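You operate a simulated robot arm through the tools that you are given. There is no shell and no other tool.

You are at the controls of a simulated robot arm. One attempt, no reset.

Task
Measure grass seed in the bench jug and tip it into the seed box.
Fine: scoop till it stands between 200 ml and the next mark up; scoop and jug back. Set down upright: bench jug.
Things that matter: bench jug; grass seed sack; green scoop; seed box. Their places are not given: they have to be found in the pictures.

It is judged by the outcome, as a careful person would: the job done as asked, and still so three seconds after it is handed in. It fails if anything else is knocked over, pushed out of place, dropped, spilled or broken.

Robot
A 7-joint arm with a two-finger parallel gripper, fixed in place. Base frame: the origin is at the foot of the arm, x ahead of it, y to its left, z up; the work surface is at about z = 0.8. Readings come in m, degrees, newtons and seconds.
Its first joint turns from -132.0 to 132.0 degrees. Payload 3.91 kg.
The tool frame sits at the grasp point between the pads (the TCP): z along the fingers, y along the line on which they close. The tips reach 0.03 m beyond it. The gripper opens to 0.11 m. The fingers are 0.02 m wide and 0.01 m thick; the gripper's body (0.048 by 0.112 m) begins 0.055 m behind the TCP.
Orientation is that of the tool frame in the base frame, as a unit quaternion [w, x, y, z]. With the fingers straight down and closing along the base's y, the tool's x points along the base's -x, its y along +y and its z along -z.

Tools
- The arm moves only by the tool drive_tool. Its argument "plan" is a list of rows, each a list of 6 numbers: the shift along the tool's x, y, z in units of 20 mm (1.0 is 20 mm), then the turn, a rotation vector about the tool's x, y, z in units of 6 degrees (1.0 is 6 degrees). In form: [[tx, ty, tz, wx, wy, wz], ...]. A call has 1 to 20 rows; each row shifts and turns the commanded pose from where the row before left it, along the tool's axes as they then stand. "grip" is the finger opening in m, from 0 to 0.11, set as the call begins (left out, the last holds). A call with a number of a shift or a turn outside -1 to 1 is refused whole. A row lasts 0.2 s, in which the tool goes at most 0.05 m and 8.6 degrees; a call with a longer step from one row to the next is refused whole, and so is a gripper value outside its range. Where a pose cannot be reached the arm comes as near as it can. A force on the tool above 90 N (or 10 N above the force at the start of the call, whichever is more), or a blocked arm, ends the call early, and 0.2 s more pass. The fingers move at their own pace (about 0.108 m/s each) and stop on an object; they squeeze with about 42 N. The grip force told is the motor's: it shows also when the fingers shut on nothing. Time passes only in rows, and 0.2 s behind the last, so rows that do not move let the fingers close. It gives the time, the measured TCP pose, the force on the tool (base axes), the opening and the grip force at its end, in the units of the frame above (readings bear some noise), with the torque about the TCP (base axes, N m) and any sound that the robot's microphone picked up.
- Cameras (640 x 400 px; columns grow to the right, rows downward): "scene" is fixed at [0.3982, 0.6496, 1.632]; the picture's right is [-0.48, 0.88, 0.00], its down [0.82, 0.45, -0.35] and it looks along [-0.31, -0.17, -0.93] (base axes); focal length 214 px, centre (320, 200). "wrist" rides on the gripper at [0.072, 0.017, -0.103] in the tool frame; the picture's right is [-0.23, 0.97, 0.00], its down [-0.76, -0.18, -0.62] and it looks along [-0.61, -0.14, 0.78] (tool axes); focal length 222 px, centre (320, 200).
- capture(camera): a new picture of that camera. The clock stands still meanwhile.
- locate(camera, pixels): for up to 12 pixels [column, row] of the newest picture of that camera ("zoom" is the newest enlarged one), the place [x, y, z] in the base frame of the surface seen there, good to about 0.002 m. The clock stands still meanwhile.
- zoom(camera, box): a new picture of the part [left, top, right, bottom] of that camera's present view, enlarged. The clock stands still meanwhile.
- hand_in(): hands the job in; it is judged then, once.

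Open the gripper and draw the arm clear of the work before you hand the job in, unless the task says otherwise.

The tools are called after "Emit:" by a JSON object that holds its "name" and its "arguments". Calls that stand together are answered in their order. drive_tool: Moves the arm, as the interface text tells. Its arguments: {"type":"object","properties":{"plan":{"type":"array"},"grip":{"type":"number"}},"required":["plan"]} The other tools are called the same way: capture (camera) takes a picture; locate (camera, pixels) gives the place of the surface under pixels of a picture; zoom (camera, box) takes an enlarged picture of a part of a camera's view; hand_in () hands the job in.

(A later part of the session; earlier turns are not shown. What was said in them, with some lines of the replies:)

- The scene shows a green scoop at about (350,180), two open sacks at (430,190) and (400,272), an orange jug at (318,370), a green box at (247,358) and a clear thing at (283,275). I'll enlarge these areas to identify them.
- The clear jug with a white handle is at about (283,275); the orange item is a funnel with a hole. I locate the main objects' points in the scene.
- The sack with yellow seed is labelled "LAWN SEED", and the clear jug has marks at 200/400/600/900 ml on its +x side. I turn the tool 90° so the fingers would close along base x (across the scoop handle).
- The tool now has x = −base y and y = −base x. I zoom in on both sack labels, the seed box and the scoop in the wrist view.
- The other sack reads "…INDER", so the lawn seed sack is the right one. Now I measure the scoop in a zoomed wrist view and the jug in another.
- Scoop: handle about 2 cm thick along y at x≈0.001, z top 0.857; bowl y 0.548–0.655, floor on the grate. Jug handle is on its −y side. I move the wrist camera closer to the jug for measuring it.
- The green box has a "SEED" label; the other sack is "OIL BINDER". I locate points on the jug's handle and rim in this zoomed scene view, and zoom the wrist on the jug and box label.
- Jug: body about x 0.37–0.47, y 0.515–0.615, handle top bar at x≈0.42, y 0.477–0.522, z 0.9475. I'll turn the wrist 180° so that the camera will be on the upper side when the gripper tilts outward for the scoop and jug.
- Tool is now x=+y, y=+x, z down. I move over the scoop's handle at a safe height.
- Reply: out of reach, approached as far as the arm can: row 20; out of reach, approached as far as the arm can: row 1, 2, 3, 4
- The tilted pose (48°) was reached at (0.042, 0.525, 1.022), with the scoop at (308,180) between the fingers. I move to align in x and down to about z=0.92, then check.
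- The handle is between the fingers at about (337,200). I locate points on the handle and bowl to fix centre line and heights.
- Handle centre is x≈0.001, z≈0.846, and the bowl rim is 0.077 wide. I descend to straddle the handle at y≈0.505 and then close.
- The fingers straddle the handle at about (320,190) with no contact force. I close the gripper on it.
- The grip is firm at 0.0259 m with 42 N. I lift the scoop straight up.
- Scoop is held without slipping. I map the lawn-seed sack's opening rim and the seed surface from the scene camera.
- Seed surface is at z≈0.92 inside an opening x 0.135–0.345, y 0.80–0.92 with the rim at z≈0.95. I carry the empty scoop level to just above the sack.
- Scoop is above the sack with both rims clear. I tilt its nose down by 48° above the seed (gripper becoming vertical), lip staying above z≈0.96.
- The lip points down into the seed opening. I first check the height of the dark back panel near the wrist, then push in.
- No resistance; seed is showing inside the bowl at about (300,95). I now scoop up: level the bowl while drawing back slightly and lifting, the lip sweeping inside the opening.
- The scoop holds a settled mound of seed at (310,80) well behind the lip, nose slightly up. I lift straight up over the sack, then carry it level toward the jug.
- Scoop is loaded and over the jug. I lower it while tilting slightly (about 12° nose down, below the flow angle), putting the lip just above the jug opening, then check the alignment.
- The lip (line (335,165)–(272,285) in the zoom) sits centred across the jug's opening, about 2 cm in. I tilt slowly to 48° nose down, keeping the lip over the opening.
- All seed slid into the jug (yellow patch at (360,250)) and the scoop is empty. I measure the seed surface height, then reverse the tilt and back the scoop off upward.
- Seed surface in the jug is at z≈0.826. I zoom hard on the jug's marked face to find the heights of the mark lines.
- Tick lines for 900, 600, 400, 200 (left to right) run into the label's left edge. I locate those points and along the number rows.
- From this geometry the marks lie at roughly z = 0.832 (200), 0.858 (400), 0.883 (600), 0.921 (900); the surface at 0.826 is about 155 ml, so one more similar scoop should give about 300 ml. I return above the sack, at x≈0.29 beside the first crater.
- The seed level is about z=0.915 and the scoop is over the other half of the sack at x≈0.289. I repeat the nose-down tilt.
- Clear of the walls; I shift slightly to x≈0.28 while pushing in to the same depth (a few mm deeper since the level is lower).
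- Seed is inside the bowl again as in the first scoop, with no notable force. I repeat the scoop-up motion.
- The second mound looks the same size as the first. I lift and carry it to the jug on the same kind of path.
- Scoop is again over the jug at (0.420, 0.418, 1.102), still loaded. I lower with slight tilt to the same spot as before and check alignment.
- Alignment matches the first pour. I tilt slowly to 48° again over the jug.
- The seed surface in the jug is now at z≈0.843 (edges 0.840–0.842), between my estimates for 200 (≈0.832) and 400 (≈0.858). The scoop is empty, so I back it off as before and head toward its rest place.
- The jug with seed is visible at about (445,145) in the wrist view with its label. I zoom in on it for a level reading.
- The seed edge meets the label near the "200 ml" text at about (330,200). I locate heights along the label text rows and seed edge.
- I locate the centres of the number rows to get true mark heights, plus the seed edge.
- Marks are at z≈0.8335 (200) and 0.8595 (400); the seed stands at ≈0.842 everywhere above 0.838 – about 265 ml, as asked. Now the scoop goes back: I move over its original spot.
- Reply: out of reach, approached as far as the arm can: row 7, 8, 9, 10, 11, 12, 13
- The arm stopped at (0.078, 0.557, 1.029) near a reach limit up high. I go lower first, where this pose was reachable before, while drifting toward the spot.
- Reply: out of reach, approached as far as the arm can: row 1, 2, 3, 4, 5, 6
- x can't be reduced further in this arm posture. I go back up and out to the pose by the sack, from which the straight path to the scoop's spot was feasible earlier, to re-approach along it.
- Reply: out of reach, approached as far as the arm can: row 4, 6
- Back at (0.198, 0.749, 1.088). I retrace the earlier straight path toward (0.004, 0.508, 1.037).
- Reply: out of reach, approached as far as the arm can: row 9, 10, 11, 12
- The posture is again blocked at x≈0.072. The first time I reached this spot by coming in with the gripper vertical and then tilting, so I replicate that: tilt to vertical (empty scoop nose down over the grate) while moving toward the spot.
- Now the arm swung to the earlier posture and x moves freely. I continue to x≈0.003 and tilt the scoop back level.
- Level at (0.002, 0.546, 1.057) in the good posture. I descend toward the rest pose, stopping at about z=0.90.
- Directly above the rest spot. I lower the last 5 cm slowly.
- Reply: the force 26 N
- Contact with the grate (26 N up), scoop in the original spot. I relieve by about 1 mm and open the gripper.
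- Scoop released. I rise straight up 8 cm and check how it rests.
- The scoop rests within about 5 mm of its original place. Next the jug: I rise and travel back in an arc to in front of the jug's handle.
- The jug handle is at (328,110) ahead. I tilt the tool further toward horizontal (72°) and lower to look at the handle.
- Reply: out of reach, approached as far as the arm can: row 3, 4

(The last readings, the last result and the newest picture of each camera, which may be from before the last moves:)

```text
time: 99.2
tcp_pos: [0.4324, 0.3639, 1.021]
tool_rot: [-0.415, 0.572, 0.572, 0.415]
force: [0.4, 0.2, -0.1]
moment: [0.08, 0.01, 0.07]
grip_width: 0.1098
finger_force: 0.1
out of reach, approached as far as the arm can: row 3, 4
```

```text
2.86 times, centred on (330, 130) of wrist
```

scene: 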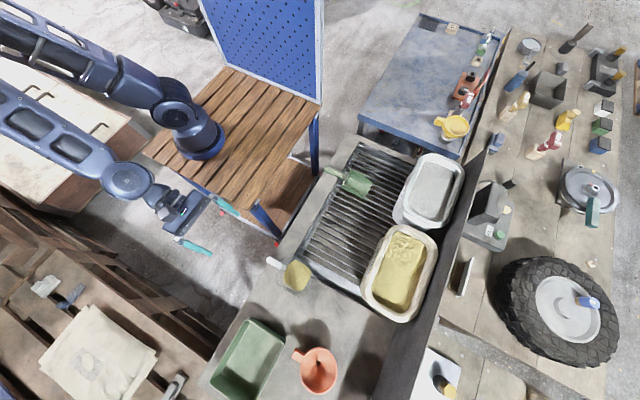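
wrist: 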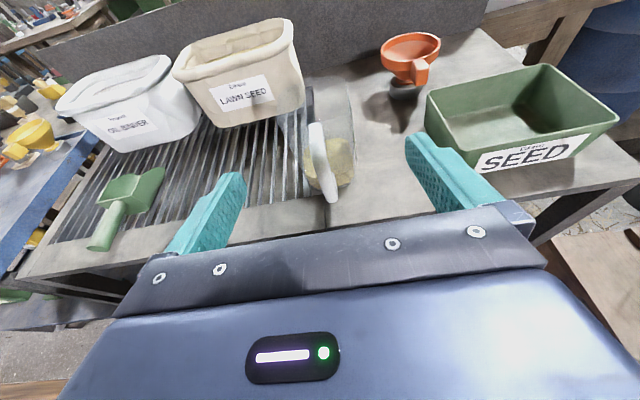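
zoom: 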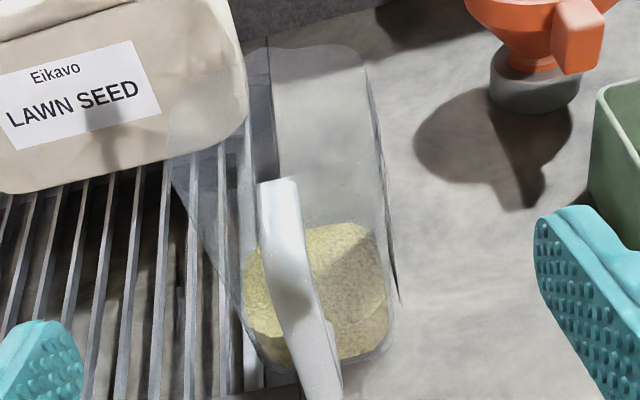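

The jug with handle stands at (328,160) in view. I locate points along the handle in this zoom.

Emit:
{"name": "locate", "arguments": {"camera": "zoom", "pixels": [[280, 190], [272, 215], [295, 215], [275, 250], [305, 250], [290, 300], [315, 300], [305, 350], [330, 350], [325, 390], [335, 380], [300, 330]]}}

```text
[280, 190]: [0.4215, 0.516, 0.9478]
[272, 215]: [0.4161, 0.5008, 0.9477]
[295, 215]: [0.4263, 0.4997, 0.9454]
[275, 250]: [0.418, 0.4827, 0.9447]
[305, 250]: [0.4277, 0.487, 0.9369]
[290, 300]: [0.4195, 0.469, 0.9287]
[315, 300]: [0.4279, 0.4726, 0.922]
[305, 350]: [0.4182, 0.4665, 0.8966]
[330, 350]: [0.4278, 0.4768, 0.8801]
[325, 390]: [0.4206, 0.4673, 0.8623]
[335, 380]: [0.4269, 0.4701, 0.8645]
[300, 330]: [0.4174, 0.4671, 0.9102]
```

Handle outer face y≈0.4665, top z≈0.948, centre x≈0.4205. I tilt back to 48° and move to a pre-grasp point in front of the handle's upper part.

Emit:
{"name": "drive_tool", "arguments": {"plan": [[0, 0, 0, 0, -1, 0], [0, 0, 0, 0, -1, 0], [0, 0, 0, 0, -1, 0], [0, 0, 0, 0, -1, 0], [0.06, -0.15, 0.85, 0, 0, 0], [0.06, -0.15, 0.85, 0, 0, 0], [0.06, -0.15, 0.85, 0, 0, 0], [0.06, -0.15, 0.85, 0, 0, 0]], "grip": 0.08}}

Emit:
{"name": "capture", "arguments": {"camera": "wrist"}}

```text
time: 101.0
tcp_pos: [0.4206, 0.4193, 0.9795]
tool_rot: [-0.287, 0.646, 0.646, 0.287]
force: [-0.6, 0.0, 0.3]
moment: [-0.01, 0.0, 0.0]
grip_width: 0.0802
finger_force: 0.0
```

```text
taken
```

wrist: 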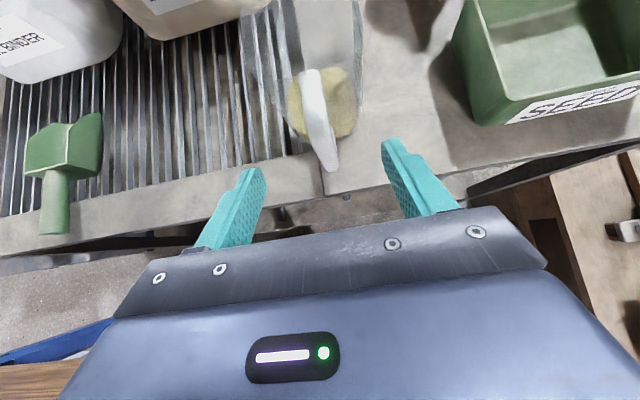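

The handle lies on the centre line between the fingers. I advance along the tool axis to the grasp point.

Emit:
{"name": "drive_tool", "arguments": {"plan": [[-0.019, 0, 0.794, 0, 0, 0], [-0.019, 0, 0.794, 0, 0, 0], [-0.019, 0, 0.794, 0, 0, 0], [-0.019, 0, 0.794, 0, 0, 0], [-0.019, 0, 0.794, 0, 0, 0]]}}

Emit:
{"name": "capture", "arguments": {"camera": "wrist"}}

Emit:
{"name": "zoom", "arguments": {"camera": "scene", "box": [240, 220, 340, 310]}}

```text
time: 102.2
tcp_pos: [0.4193, 0.4762, 0.9238]
tool_rot: [-0.287, 0.647, 0.646, 0.288]
force: [0.3, -0.5, -0.2]
moment: [0.02, 0.0, 0.01]
grip_width: 0.08
finger_force: 0.0
```

```text
taken
```

wrist: 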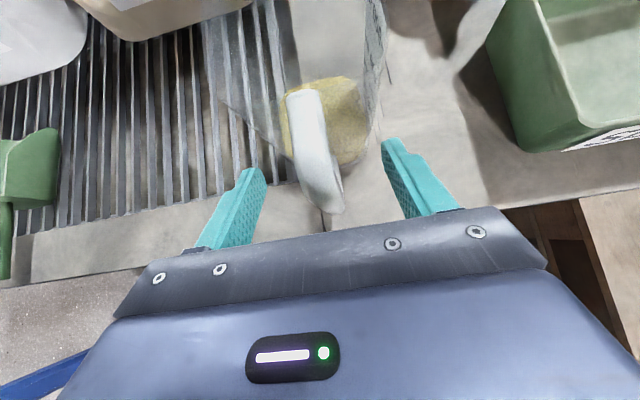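

```text
4.44 times, centred on (290, 265) of scene
```

zoom: 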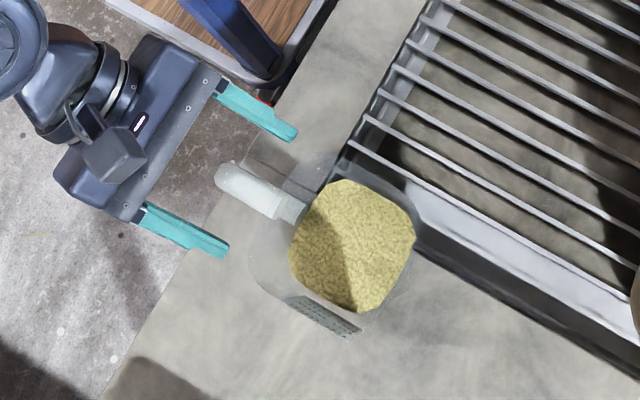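

The fingers straddle the handle's upper bend with no contact. I close the gripper.

Emit:
{"name": "drive_tool", "arguments": {"plan": [[0, 0, 0, 0, 0, 0], [0, 0, 0, 0, 0, 0], [0, 0, 0, 0, 0, 0], [0, 0, 0, 0, 0, 0]], "grip": 0}}

Emit:
{"name": "capture", "arguments": {"camera": "wrist"}}

Emit:
{"name": "zoom", "arguments": {"camera": "scene", "box": [240, 220, 340, 310]}}

```text
time: 103.2
tcp_pos: [0.4205, 0.4763, 0.9234]
tool_rot: [-0.288, 0.646, 0.646, 0.288]
force: [-0.6, 0.4, -0.2]
moment: [0.18, -0.01, -0.16]
grip_width: 0.0219
finger_force: 42.5
```

```text
taken
```

wrist: 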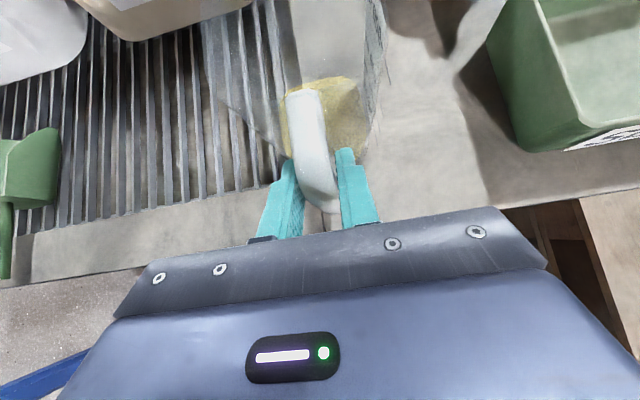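

```text
4.44 times, centred on (290, 265) of scene
```

zoom: 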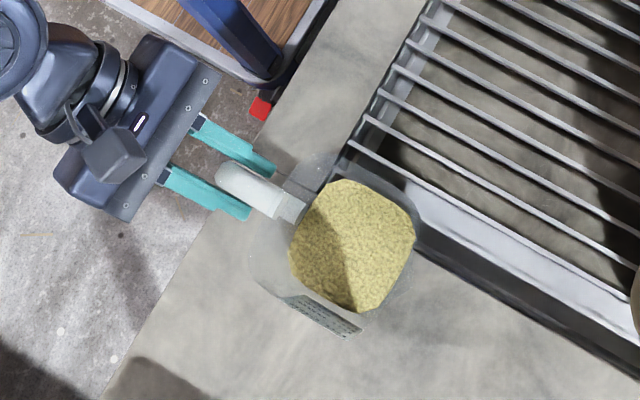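

Handle gripped at 0.0219 m with the jug unmoved. I lift gently 3 cm and check for slip.

Emit:
{"name": "drive_tool", "arguments": {"plan": [[0.149, 0, -0.134, 0, 0, 0], [0.223, 0, -0.2, 0, 0, 0], [0.223, 0, -0.2, 0, 0, 0], [0.223, 0, -0.2, 0, 0, 0], [0.223, 0, -0.2, 0, 0, 0], [0, 0, 0, 0, 0, 0]]}}

Emit:
{"name": "capture", "arguments": {"camera": "wrist"}}

Emit:
{"name": "zoom", "arguments": {"camera": "scene", "box": [240, 220, 340, 310]}}

```text
time: 104.6
tcp_pos: [0.4207, 0.475, 0.9519]
tool_rot: [-0.287, 0.646, 0.645, 0.289]
force: [0.2, 0.4, -2.9]
moment: [-0.18, 0.04, 0.0]
grip_width: 0.022
finger_force: 41.8
```

```text
taken
```

wrist: 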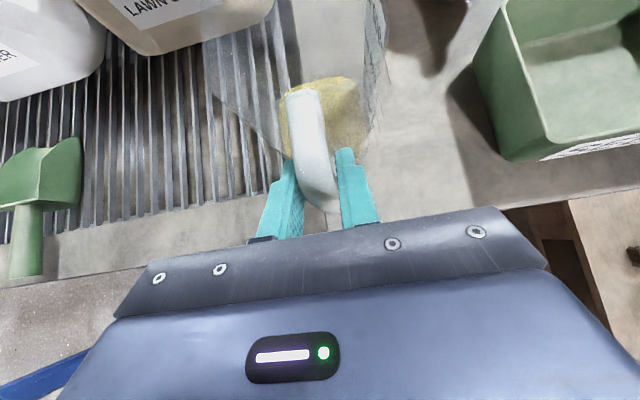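

```text
4.44 times, centred on (290, 265) of scene
```

zoom: 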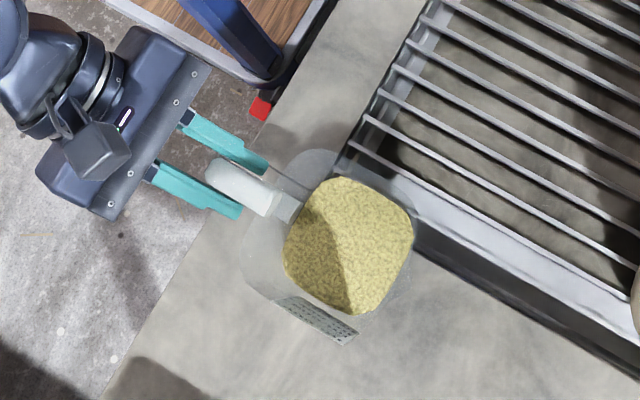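

No slip: weight about 3 N, jug level. Before moving to the seed box I check the heights of things near the arm's path at the left front and the box edges.

Emit:
{"name": "capture", "arguments": {"camera": "scene"}}

Emit:
{"name": "locate", "arguments": {"camera": "scene", "pixels": [[180, 380], [150, 300], [200, 340], [197, 294], [220, 375], [246, 322], [282, 343], [250, 395], [235, 310], [215, 350], [100, 340], [170, 395]]}}

Emit:
{"name": "zoom", "arguments": {"camera": "scene", "box": [190, 300, 350, 400]}}

Emit:
{"name": "locate", "arguments": {"camera": "zoom", "pixels": [[225, 78], [375, 175], [80, 330], [270, 390], [300, 125], [150, 200], [330, 270], [230, 200], [250, 300], [200, 330]]}}

```text
taken
```

scene: 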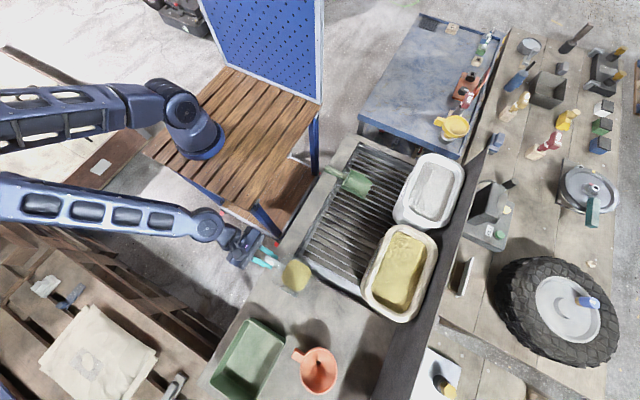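

```text
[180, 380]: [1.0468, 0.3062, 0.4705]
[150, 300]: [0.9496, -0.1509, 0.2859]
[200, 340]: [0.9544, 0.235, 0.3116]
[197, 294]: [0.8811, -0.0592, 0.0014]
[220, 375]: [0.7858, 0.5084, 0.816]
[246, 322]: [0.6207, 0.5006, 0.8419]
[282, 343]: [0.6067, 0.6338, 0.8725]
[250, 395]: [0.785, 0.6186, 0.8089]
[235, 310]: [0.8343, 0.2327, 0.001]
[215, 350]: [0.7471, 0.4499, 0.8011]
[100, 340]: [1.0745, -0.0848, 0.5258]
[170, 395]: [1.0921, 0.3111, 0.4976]
```

```text
4.00 times, centred on (270, 350) of scene
```

zoom: 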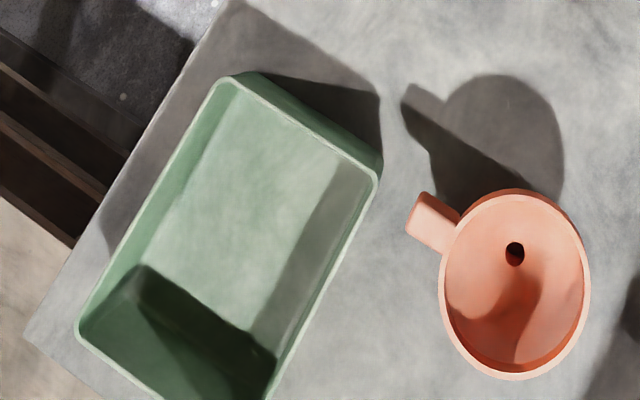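

```text
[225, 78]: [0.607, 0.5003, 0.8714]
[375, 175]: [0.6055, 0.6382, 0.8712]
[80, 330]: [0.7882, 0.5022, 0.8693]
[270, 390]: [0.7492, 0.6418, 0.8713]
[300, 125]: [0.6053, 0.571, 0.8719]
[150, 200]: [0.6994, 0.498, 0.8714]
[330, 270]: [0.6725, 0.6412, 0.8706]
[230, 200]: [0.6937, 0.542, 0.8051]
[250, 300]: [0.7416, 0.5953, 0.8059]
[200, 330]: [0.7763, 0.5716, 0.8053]
```

The seed box rim is x 0.605–0.79, y 0.50–0.64, z 0.871; everything in the wrist's path is far below. I lift the jug further and carry it level to beside/over the box.

Emit:
{"name": "drive_tool", "arguments": {"plan": [[0.5, 0, -0.45, 0, 0, 0], [0.724, 0, -0.652, 0, 0, 0], [0.724, 0, -0.652, 0, 0, 0], [0.724, 0, -0.652, 0, 0, 0], [0.3, 0, -0.27, 0, 0, 0], [0, 0, 0, 0, 0, 0]]}}

Emit:
{"name": "drive_tool", "arguments": {"plan": [[0, 0.4, 0, 0, 0, 0], [0, 0.9, 0, 0, 0, 0], [0, 0.925, 0, 0, 0, 0], [0, 0.925, 0, 0, 0, 0], [0, 0.925, 0, 0, 0, 0], [0, 0.925, 0, 0, 0, 0], [0, 0.925, 0, 0, 0, 0], [0, 0.925, 0, 0, 0, 0], [0, 0.925, 0, 0, 0, 0], [0, 0.925, 0, 0, 0, 0], [0, 0.925, 0, 0, 0, 0], [0, 0.925, 0, 0, 0, 0], [0, 0.925, 0, 0, 0, 0], [0, 0.925, 0, 0, 0, 0], [0, 0.925, 0, 0, 0, 0], [0, 0.925, 0, 0, 0, 0], [0, 0.925, 0, 0, 0, 0], [0, 0.525, 0, 0, 0, 0]]}}

Emit:
{"name": "capture", "arguments": {"camera": "wrist"}}

Emit:
{"name": "capture", "arguments": {"camera": "scene"}}

```text
time: 106.0
tcp_pos: [0.4193, 0.4767, 1.0344]
tool_rot: [-0.288, 0.646, 0.646, 0.288]
force: [-0.4, -0.3, -2.5]
moment: [-0.16, 0.0, 0.04]
grip_width: 0.0217
finger_force: 41.7
```

```text
time: 109.8
tcp_pos: [0.7318, 0.4751, 1.0327]
tool_rot: [-0.287, 0.647, 0.645, 0.288]
force: [-0.7, 0.7, -2.3]
moment: [-0.19, -0.02, 0.0]
grip_width: 0.0217
finger_force: 41.9
```

```text
taken
```

wrist: 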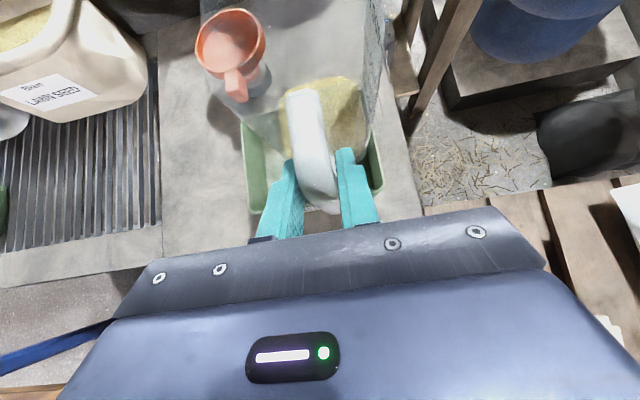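

```text
taken
```

scene: 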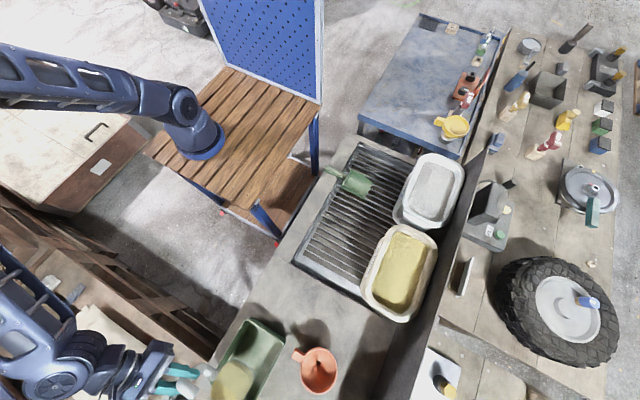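

The jug hangs level above the box at TCP (0.732, 0.475, 1.033). I begin tipping it toward −x (about its handle axis), first 30° and check.

Emit:
{"name": "drive_tool", "arguments": {"plan": [[0, 0, 0, -0.669, 0, -0.743], [0, 0, 0, -0.669, 0, -0.743], [0, 0, 0, -0.669, 0, -0.743], [0, 0, 0, -0.669, 0, -0.743], [0, 0, 0, -0.669, 0, -0.743]]}}

Emit:
{"name": "capture", "arguments": {"camera": "wrist"}}

Emit:
{"name": "zoom", "arguments": {"camera": "scene", "box": [160, 300, 340, 400]}}

```text
time: 111.0
tcp_pos: [0.7338, 0.4765, 1.035]
tool_rot: [-0.111, 0.548, 0.699, 0.446]
force: [-0.4, 0.4, -1.9]
moment: [-0.15, 0.02, -0.04]
grip_width: 0.0216
finger_force: 41.9
```

```text
taken
```

wrist: 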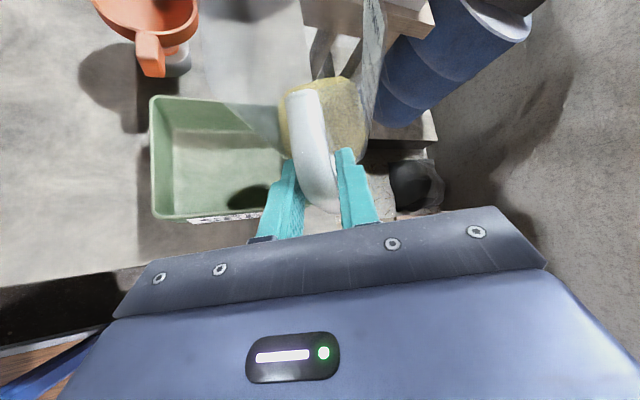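

```text
3.56 times, centred on (250, 350) of scene
```

zoom: 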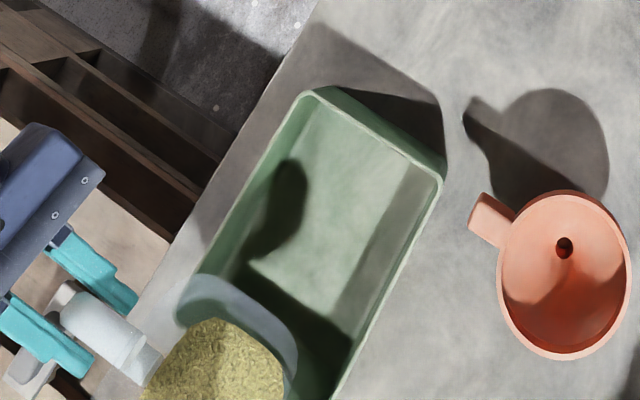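

Rotation works; the jug's lip stays over the box. I continue to about 72°, then lower the jug toward the box before the seed begins to flow.

Emit:
{"name": "drive_tool", "arguments": {"plan": [[0, 0, 0, -0.669, 0, -0.743], [0, 0, 0, -0.669, 0, -0.743], [0, 0, 0, -0.669, 0, -0.743], [0, 0, 0, -0.669, 0, -0.743], [0, 0, 0, -0.669, 0, -0.743], [0, 0, 0, -0.669, 0, -0.743], [0, 0, 0, -0.669, 0, -0.743]]}}

Emit:
{"name": "drive_tool", "arguments": {"plan": [[-0.129, -0.535, 0.116, 0, 0, 0], [-0.129, -0.535, 0.116, 0, 0, 0], [-0.129, -0.535, 0.116, 0, 0, 0], [-0.129, -0.535, 0.116, 0, 0, 0]]}}

Emit:
{"name": "capture", "arguments": {"camera": "wrist"}}

Emit:
{"name": "zoom", "arguments": {"camera": "scene", "box": [160, 300, 340, 400]}}

```text
time: 112.6
tcp_pos: [0.7332, 0.4773, 1.0331]
tool_rot: [0.148, 0.354, 0.691, 0.613]
force: [-0.6, -0.5, -1.5]
moment: [-0.16, 0.13, -0.01]
grip_width: 0.022
finger_force: 41.5
```

```text
time: 113.6
tcp_pos: [0.7337, 0.4754, 0.9883]
tool_rot: [0.146, 0.353, 0.692, 0.612]
force: [0.0, -0.6, -2.2]
moment: [-0.2, 0.14, 0.01]
grip_width: 0.0218
finger_force: 42.2
```

```text
taken
```

wrist: 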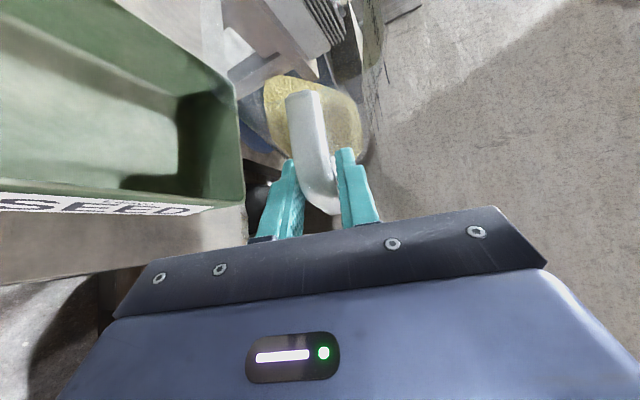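

```text
3.56 times, centred on (250, 350) of scene
```

zoom: 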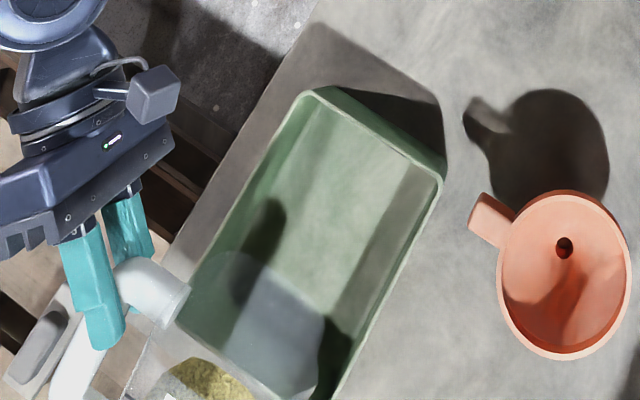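

The jug mouth is over the middle of the box (rim edge near x≈0.70, y 0.535–0.616) and seed is still at its bottom. I tip on slowly to about 120°, lowering a little more on the way.

Emit:
{"name": "drive_tool", "arguments": {"plan": [[-0.092, -0.38, 0.083, -0.669, 0, -0.743], [-0.062, -0.391, 0.056, -0.669, 0, -0.743], [-0.031, -0.398, 0.028, -0.669, 0, -0.743], [0, 0, 0, -0.334, 0, -0.372], [0, 0, 0, -0.334, 0, -0.372], [0, 0, 0, -0.334, 0, -0.372], [0, 0, 0, -0.334, 0, -0.372], [0, 0, 0, -0.334, 0, -0.372], [0, 0, 0, 0, 0, 0]]}}

Emit:
{"name": "capture", "arguments": {"camera": "wrist"}}

Emit:
{"name": "zoom", "arguments": {"camera": "scene", "box": [160, 300, 340, 400]}}

```text
time: 115.6
tcp_pos: [0.7343, 0.4769, 0.9645]
tool_rot: [0.338, 0.165, 0.622, 0.687]
force: [0.2, -0.5, -1.3]
moment: [-0.11, 0.11, -0.01]
grip_width: 0.0218
finger_force: 42.1
```

```text
taken
```

wrist: 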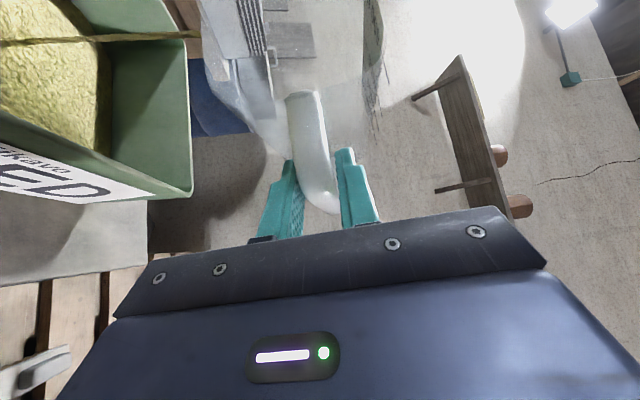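

```text
3.56 times, centred on (250, 350) of scene
```

zoom: 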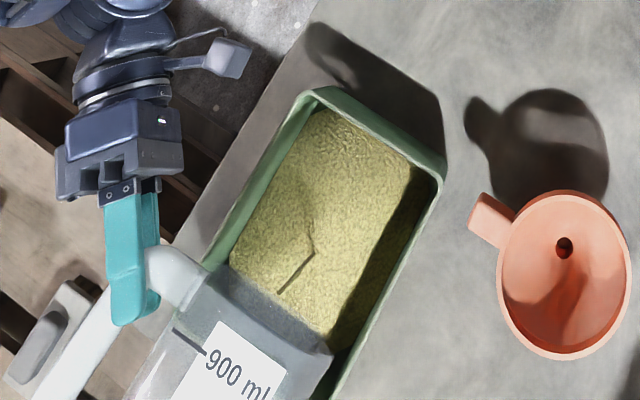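

The seed pours into the box at about 105° tilt, with a thin stream still visible at (100,38) in the wrist view. I tip further to ~123° and hold to drain it.

Emit:
{"name": "drive_tool", "arguments": {"plan": [[0, 0, 0, -0.334, 0, -0.372], [0, 0, 0, -0.334, 0, -0.372], [0, 0, 0, -0.334, 0, -0.372], [0, 0, 0, -0.334, 0, -0.372], [0, 0, 0, -0.334, 0, -0.372], [0, 0, 0, -0.334, 0, -0.372], [0, 0, 0, 0, 0, 0], [0, 0, 0, 0, 0, 0], [0, 0, 0, 0, 0, 0], [0, 0, 0, 0, 0, 0], [0, 0, 0, 0, 0, 0]]}}

Emit:
{"name": "capture", "arguments": {"camera": "wrist"}}

Emit:
{"name": "zoom", "arguments": {"camera": "scene", "box": [160, 300, 340, 400]}}

```text
time: 118.0
tcp_pos: [0.7338, 0.476, 0.9649]
tool_rot: [0.431, 0.056, 0.562, 0.704]
force: [-0.6, 0.1, -1.0]
moment: [-0.12, 0.05, -0.01]
grip_width: 0.0217
finger_force: 41.6
```

```text
taken
```

wrist: 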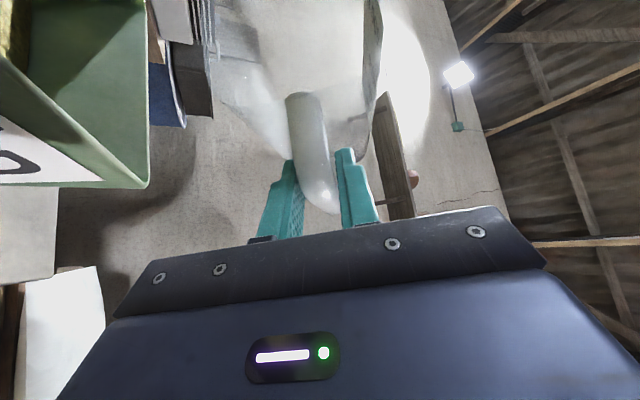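

```text
3.56 times, centred on (250, 350) of scene
```

zoom: 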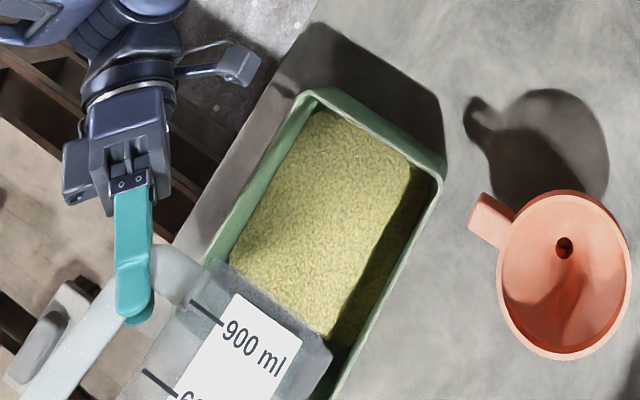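

The jug is empty and no seed lies outside the box. I raise the jug and turn it back upright over the box.

Emit:
{"name": "drive_tool", "arguments": {"plan": [[-0.354, 0.734, 0.319, 0, 0, 0], [-0.354, 0.734, 0.319, 0, 0, 0], [-0.354, 0.734, 0.319, 0, 0, 0], [-0.354, 0.734, 0.319, 0, 0, 0], [0, 0, 0, 0.334, 0, 0.372], [0, 0, 0, 0.669, 0, 0.743], [0, 0, 0, 0.669, 0, 0.743], [0, 0, 0, 0.669, 0, 0.743], [0, 0, 0, 0.669, 0, 0.743], [0, 0, 0, 0.669, 0, 0.743], [0, 0, 0, 0.669, 0, 0.743], [0, 0, 0, 0.669, 0, 0.743], [0, 0, 0, 0.669, 0, 0.743], [0, 0, 0, 0.669, 0, 0.743], [0, 0, 0, 0.669, 0, 0.743]]}}

Emit:
{"name": "drive_tool", "arguments": {"plan": [[0, 0, 0, 0.669, 0, 0.743], [0, 0, 0, 0.669, 0, 0.743], [0, 0, 0, 0.669, 0, 0.743], [0, 0, 0, 0.669, 0, 0.743], [0, 0, 0, 0.669, 0, 0.743], [0, 0, 0, 0.669, 0, 0.743], [0, 0, 0, 0.669, 0, 0.743], [0, 0, 0, 0.669, 0, 0.743], [0, 0, 0, 0.669, 0, 0.743], [0, 0, 0, 0.669, 0, 0.743], [0, 0, 0, 0, 0, 0]]}}

Emit:
{"name": "capture", "arguments": {"camera": "wrist"}}

Emit:
{"name": "capture", "arguments": {"camera": "scene"}}

```text
time: 121.2
tcp_pos: [0.7327, 0.4771, 1.0348]
tool_rot: [0.073, 0.416, 0.704, 0.571]
force: [0.5, -0.3, -2.1]
moment: [-0.12, 0.09, 0.0]
grip_width: 0.0216
finger_force: 42.1
```

```text
time: 123.6
tcp_pos: [0.7343, 0.4764, 1.0328]
tool_rot: [-0.289, 0.647, 0.645, 0.287]
force: [0.7, 0.1, -1.7]
moment: [-0.09, -0.07, 0.0]
grip_width: 0.0219
finger_force: 41.9
```

```text
taken
```

wrist: 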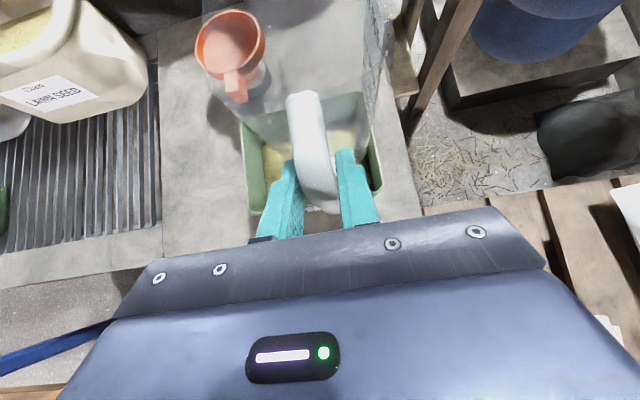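

```text
taken
```

scene: 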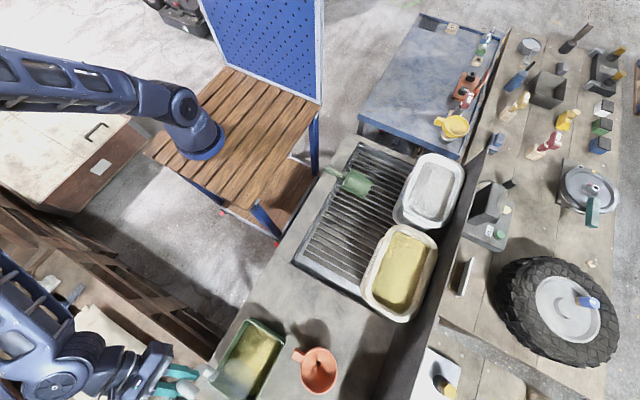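

The jug is upright, its grip unchanged. I carry it back along x to its place.

Emit:
{"name": "drive_tool", "arguments": {"plan": [[0, -0.9235, 0, 0, 0, 0], [0, -0.9235, 0, 0, 0, 0], [0, -0.9235, 0, 0, 0, 0], [0, -0.9235, 0, 0, 0, 0], [0, -0.9235, 0, 0, 0, 0], [0, -0.9235, 0, 0, 0, 0], [0, -0.9235, 0, 0, 0, 0], [0, -0.9235, 0, 0, 0, 0], [0, -0.9235, 0, 0, 0, 0], [0, -0.9235, 0, 0, 0, 0], [0, -0.9235, 0, 0, 0, 0], [0, -0.9235, 0, 0, 0, 0], [0, -0.9235, 0, 0, 0, 0], [0, -0.9235, 0, 0, 0, 0], [0, -0.9235, 0, 0, 0, 0], [0, -0.9235, 0, 0, 0, 0], [0, -0.9235, 0, 0, 0, 0], [0, 0, 0, 0, 0, 0]]}}

Emit:
{"name": "capture", "arguments": {"camera": "wrist"}}

Emit:
{"name": "zoom", "arguments": {"camera": "scene", "box": [190, 220, 370, 400]}}

```text
time: 127.4
tcp_pos: [0.4171, 0.4763, 1.0338]
tool_rot: [-0.288, 0.646, 0.646, 0.287]
force: [-0.7, -0.6, -1.2]
moment: [-0.15, 0.01, -0.04]
grip_width: 0.0217
finger_force: 42.1
```

```text
taken
```

wrist: 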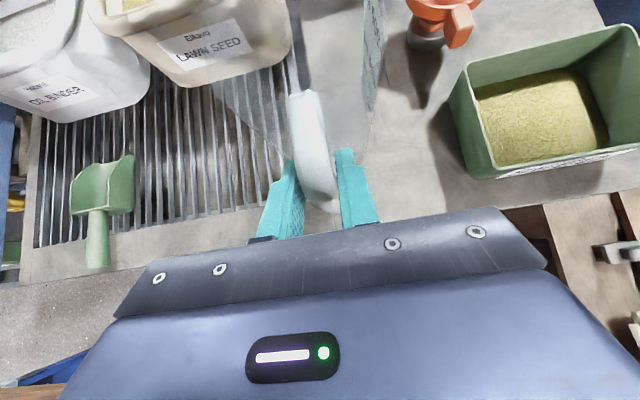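

```text
2.22 times, centred on (280, 310) of scene
```

zoom: 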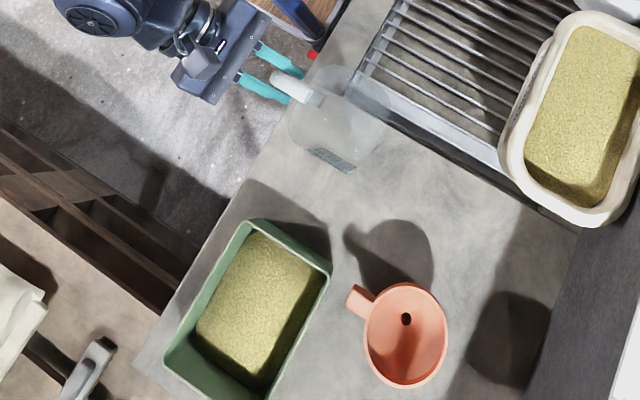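

No spill visible around the box or bench. I lower the jug to its original place, slowing at the end.

Emit:
{"name": "drive_tool", "arguments": {"plan": [[-0.669, 0.03, 0.602, 0, 0, 0], [-0.669, 0.03, 0.602, 0, 0, 0], [-0.669, 0.03, 0.602, 0, 0, 0], [-0.669, 0.03, 0.602, 0, 0, 0], [-0.669, 0.03, 0.602, 0, 0, 0], [-0.372, 0, 0.335, 0, 0, 0], [-0.149, 0, 0.134, 0, 0, 0], [-0.112, 0, 0.1, 0, 0, 0], [0, 0, 0, 0, 0, 0]]}}

Emit:
{"name": "capture", "arguments": {"camera": "wrist"}}

Emit:
{"name": "zoom", "arguments": {"camera": "scene", "box": [240, 220, 340, 310]}}

```text
time: 129.4
tcp_pos: [0.4215, 0.4759, 0.9283]
tool_rot: [-0.288, 0.647, 0.645, 0.288]
force: [0.0, 0.2, -2.0]
moment: [-0.11, 0.02, 0.01]
grip_width: 0.0219
finger_force: 42.5
```

```text
taken
```

wrist: 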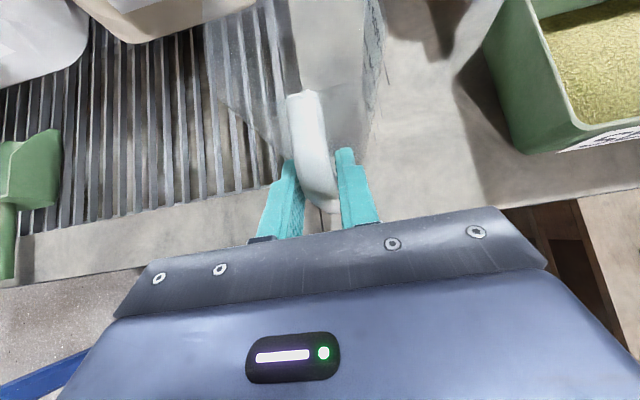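

```text
4.44 times, centred on (290, 265) of scene
```

zoom: 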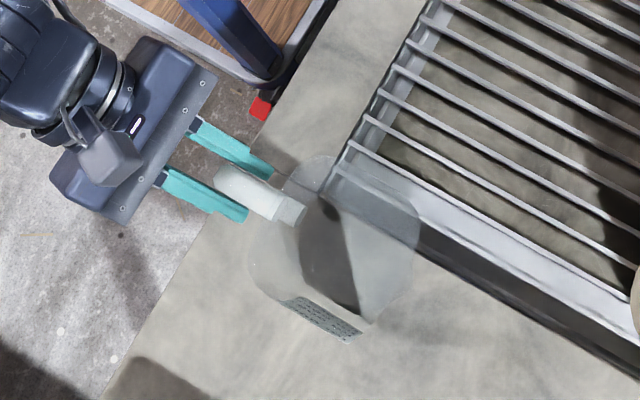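

Still hanging 4–5 mm above the bench with no contact force. I lower the last millimetres.

Emit:
{"name": "drive_tool", "arguments": {"plan": [[-0.093, -0.03, 0.084, 0, 0, 0], [-0.056, 0, 0.05, 0, 0, 0], [-0.03, 0, 0.027, 0, 0, 0], [0, 0, 0, 0, 0, 0]]}}

```text
time: 130.4
tcp_pos: [0.4215, 0.4761, 0.9238]
tool_rot: [-0.289, 0.646, 0.645, 0.288]
force: [2.6, -7.2, 32.0]
moment: [0.72, -0.01, 0.0]
grip_width: 0.022
finger_force: 41.8
```

The jug is pressed on the bench (32 N). I relieve by about 0.7 mm, then release.

Emit:
{"name": "drive_tool", "arguments": {"plan": [[0.026, 0, -0.023, 0, 0, 0], [0, 0, 0, 0, 0, 0]]}}

Emit:
{"name": "drive_tool", "arguments": {"plan": [[0, 0, 0, 0, 0, 0], [0, 0, 0, 0, 0, 0], [0, 0, 0, 0, 0, 0], [0, 0, 0, 0, 0, 0]], "grip": 0.08}}

Emit:
{"name": "capture", "arguments": {"camera": "wrist"}}

Emit:
{"name": "zoom", "arguments": {"camera": "scene", "box": [240, 220, 340, 310]}}

```text
time: 131.0
tcp_pos: [0.4217, 0.4771, 0.9237]
tool_rot: [-0.287, 0.647, 0.645, 0.288]
force: [4.9, -0.3, 21.9]
moment: [1.11, -0.14, -0.16]
grip_width: 0.0216
finger_force: 42.1
```

```text
time: 132.0
tcp_pos: [0.4225, 0.4755, 0.923]
tool_rot: [-0.288, 0.646, 0.646, 0.287]
force: [-0.2, -0.1, 0.1]
moment: [0.0, -0.02, -0.02]
grip_width: 0.0801
finger_force: 0.0
```

```text
taken
```

wrist: 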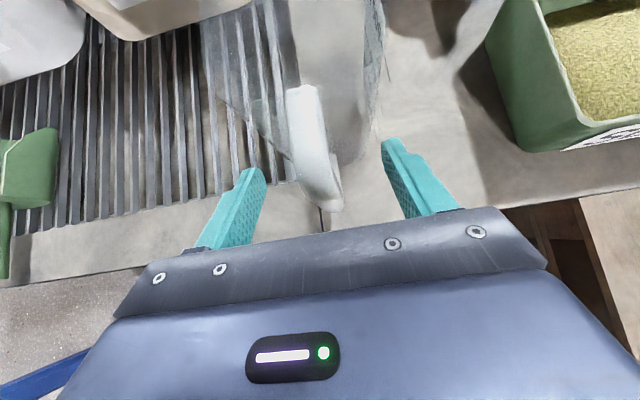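

```text
4.44 times, centred on (290, 265) of scene
```

zoom: 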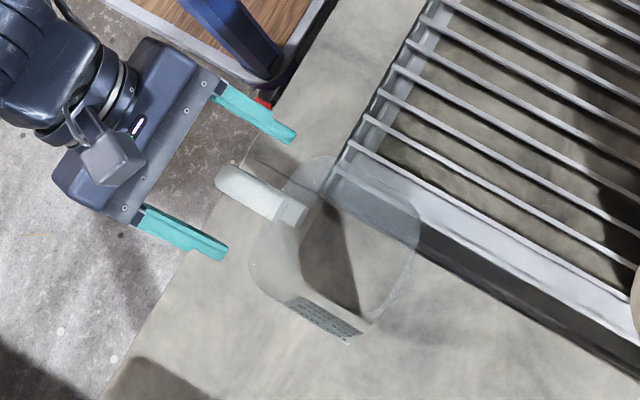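

The jug stands upright at its original place. I back out along the tool axis and then rise clear.

Emit:
{"name": "drive_tool", "arguments": {"plan": [[0, 0, -0.8, 0, 0, 0], [0, 0, -0.8, 0, 0, 0], [0, 0, -0.8, 0, 0, 0], [0, 0, -0.8, 0, 0, 0], [0, 0, -0.8, 0, 0, 0], [0.743, 0, -0.669, 0, 0, 0], [0.743, 0, -0.669, 0, 0, 0], [0.743, 0, -0.669, 0, 0, 0], [0.743, 0, -0.669, 0, 0, 0], [0.743, 0, -0.669, 0, 0, 0], [0.743, 0, -0.669, 0, 0, 0]], "grip": 0.11}}

Emit:
{"name": "capture", "arguments": {"camera": "wrist"}}

Emit:
{"name": "capture", "arguments": {"camera": "scene"}}

Emit:
{"name": "zoom", "arguments": {"camera": "scene", "box": [200, 230, 360, 400]}}

Emit:
{"name": "locate", "arguments": {"camera": "scene", "pixels": [[274, 262], [285, 268], [295, 290], [240, 370], [250, 345], [260, 350], [230, 380], [350, 180], [330, 169]]}}

```text
time: 134.4
tcp_pos: [0.4228, 0.414, 1.098]
tool_rot: [-0.288, 0.646, 0.646, 0.287]
force: [0.6, 0.4, 0.3]
moment: [0.02, 0.02, 0.01]
grip_width: 0.1101
finger_force: 0.1
```

```text
taken
```

wrist: 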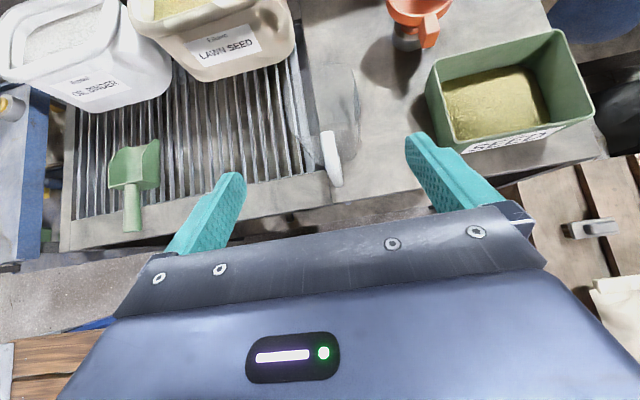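

```text
taken
```

scene: 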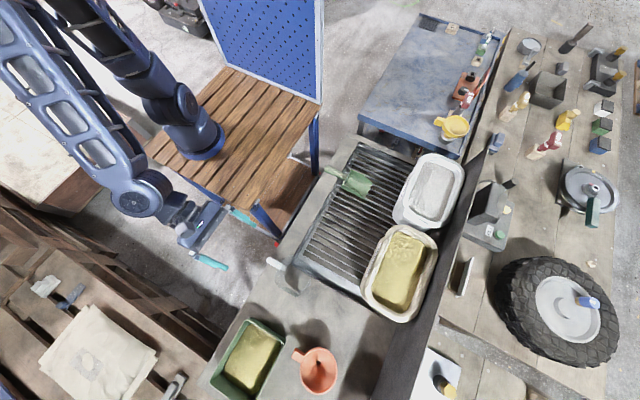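

```text
2.35 times, centred on (280, 315) of scene
```

zoom: 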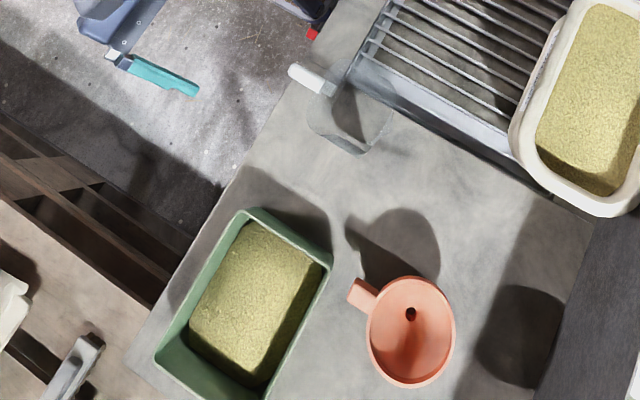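

```text
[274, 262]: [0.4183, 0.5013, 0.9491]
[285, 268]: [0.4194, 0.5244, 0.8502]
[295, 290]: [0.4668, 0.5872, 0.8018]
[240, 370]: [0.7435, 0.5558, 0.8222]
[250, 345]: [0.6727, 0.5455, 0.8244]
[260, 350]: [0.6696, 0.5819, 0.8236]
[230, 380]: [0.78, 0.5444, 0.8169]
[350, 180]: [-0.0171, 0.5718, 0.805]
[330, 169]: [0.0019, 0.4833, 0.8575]
```

Jug, scoop, funnel and sacks all stand at their original places; the seed lies inside the seed box with none spilled. I draw the arm a bit further up and clear.

Emit:
{"name": "drive_tool", "arguments": {"plan": [[0.743, 0, -0.669, 0, 0, 0], [0.743, 0, -0.669, 0, 0, 0], [0.743, 0, -0.669, 0, 0, 0], [0.743, 0, -0.669, 0, 0, 0], [0.743, 0, -0.669, 0, 0, 0], [0, 0, 0, 0, 0, 0]]}}

Emit:
{"name": "capture", "arguments": {"camera": "scene"}}

```text
time: 135.8
tcp_pos: [0.4208, 0.4152, 1.1985]
tool_rot: [-0.288, 0.646, 0.646, 0.286]
force: [0.0, -0.6, -0.4]
moment: [0.02, 0.02, -0.06]
grip_width: 0.1102
finger_force: 0.0
```

```text
taken
```

scene: 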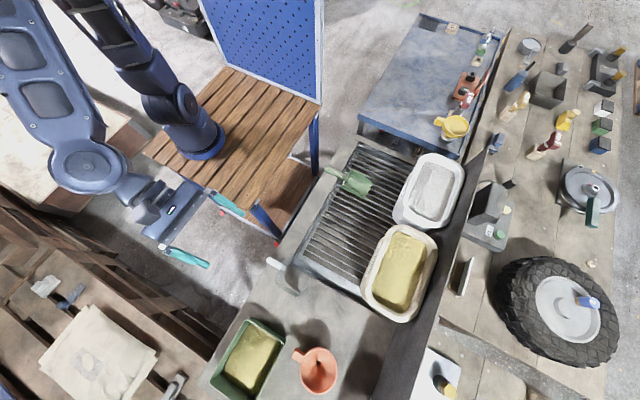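

The arm is clear with the gripper open, and the final picture shows the jug upright at (283,275), the scoop at (350,180), and the seed in the box at (247,358). I hand the job in.

Emit:
{"name": "hand_in", "arguments": {}}

```text
The job is handed in.
```

I measured about 265 ml of lawn seed in the bench jug and tipped it into the seed box. The job is handed in, but I haven't had a result back.

- **Amount:** two scoops brought the seed to about z = 0.842 in the jug, between the 200 ml mark (about 0.8335) and the 400 ml mark (about 0.8595). The 265 ml figure is read off those heights.
- **Seed box:** the jug was emptied into it. No seed showed outside the box in the pictures.
- **Scoop:** it is back on the grate, within about 5 mm of where it started.
- **Jug:** it is upright and empty at its original place, within a few millimetres.
- **Everything else:** the funnel, both sacks and the box were not moved. The gripper is open and the arm is clear of the bench.

The first attempt to return the scoop stopped short at a reach limit. I came in again with the gripper vertical and tilted it back level before setting the scoop down.
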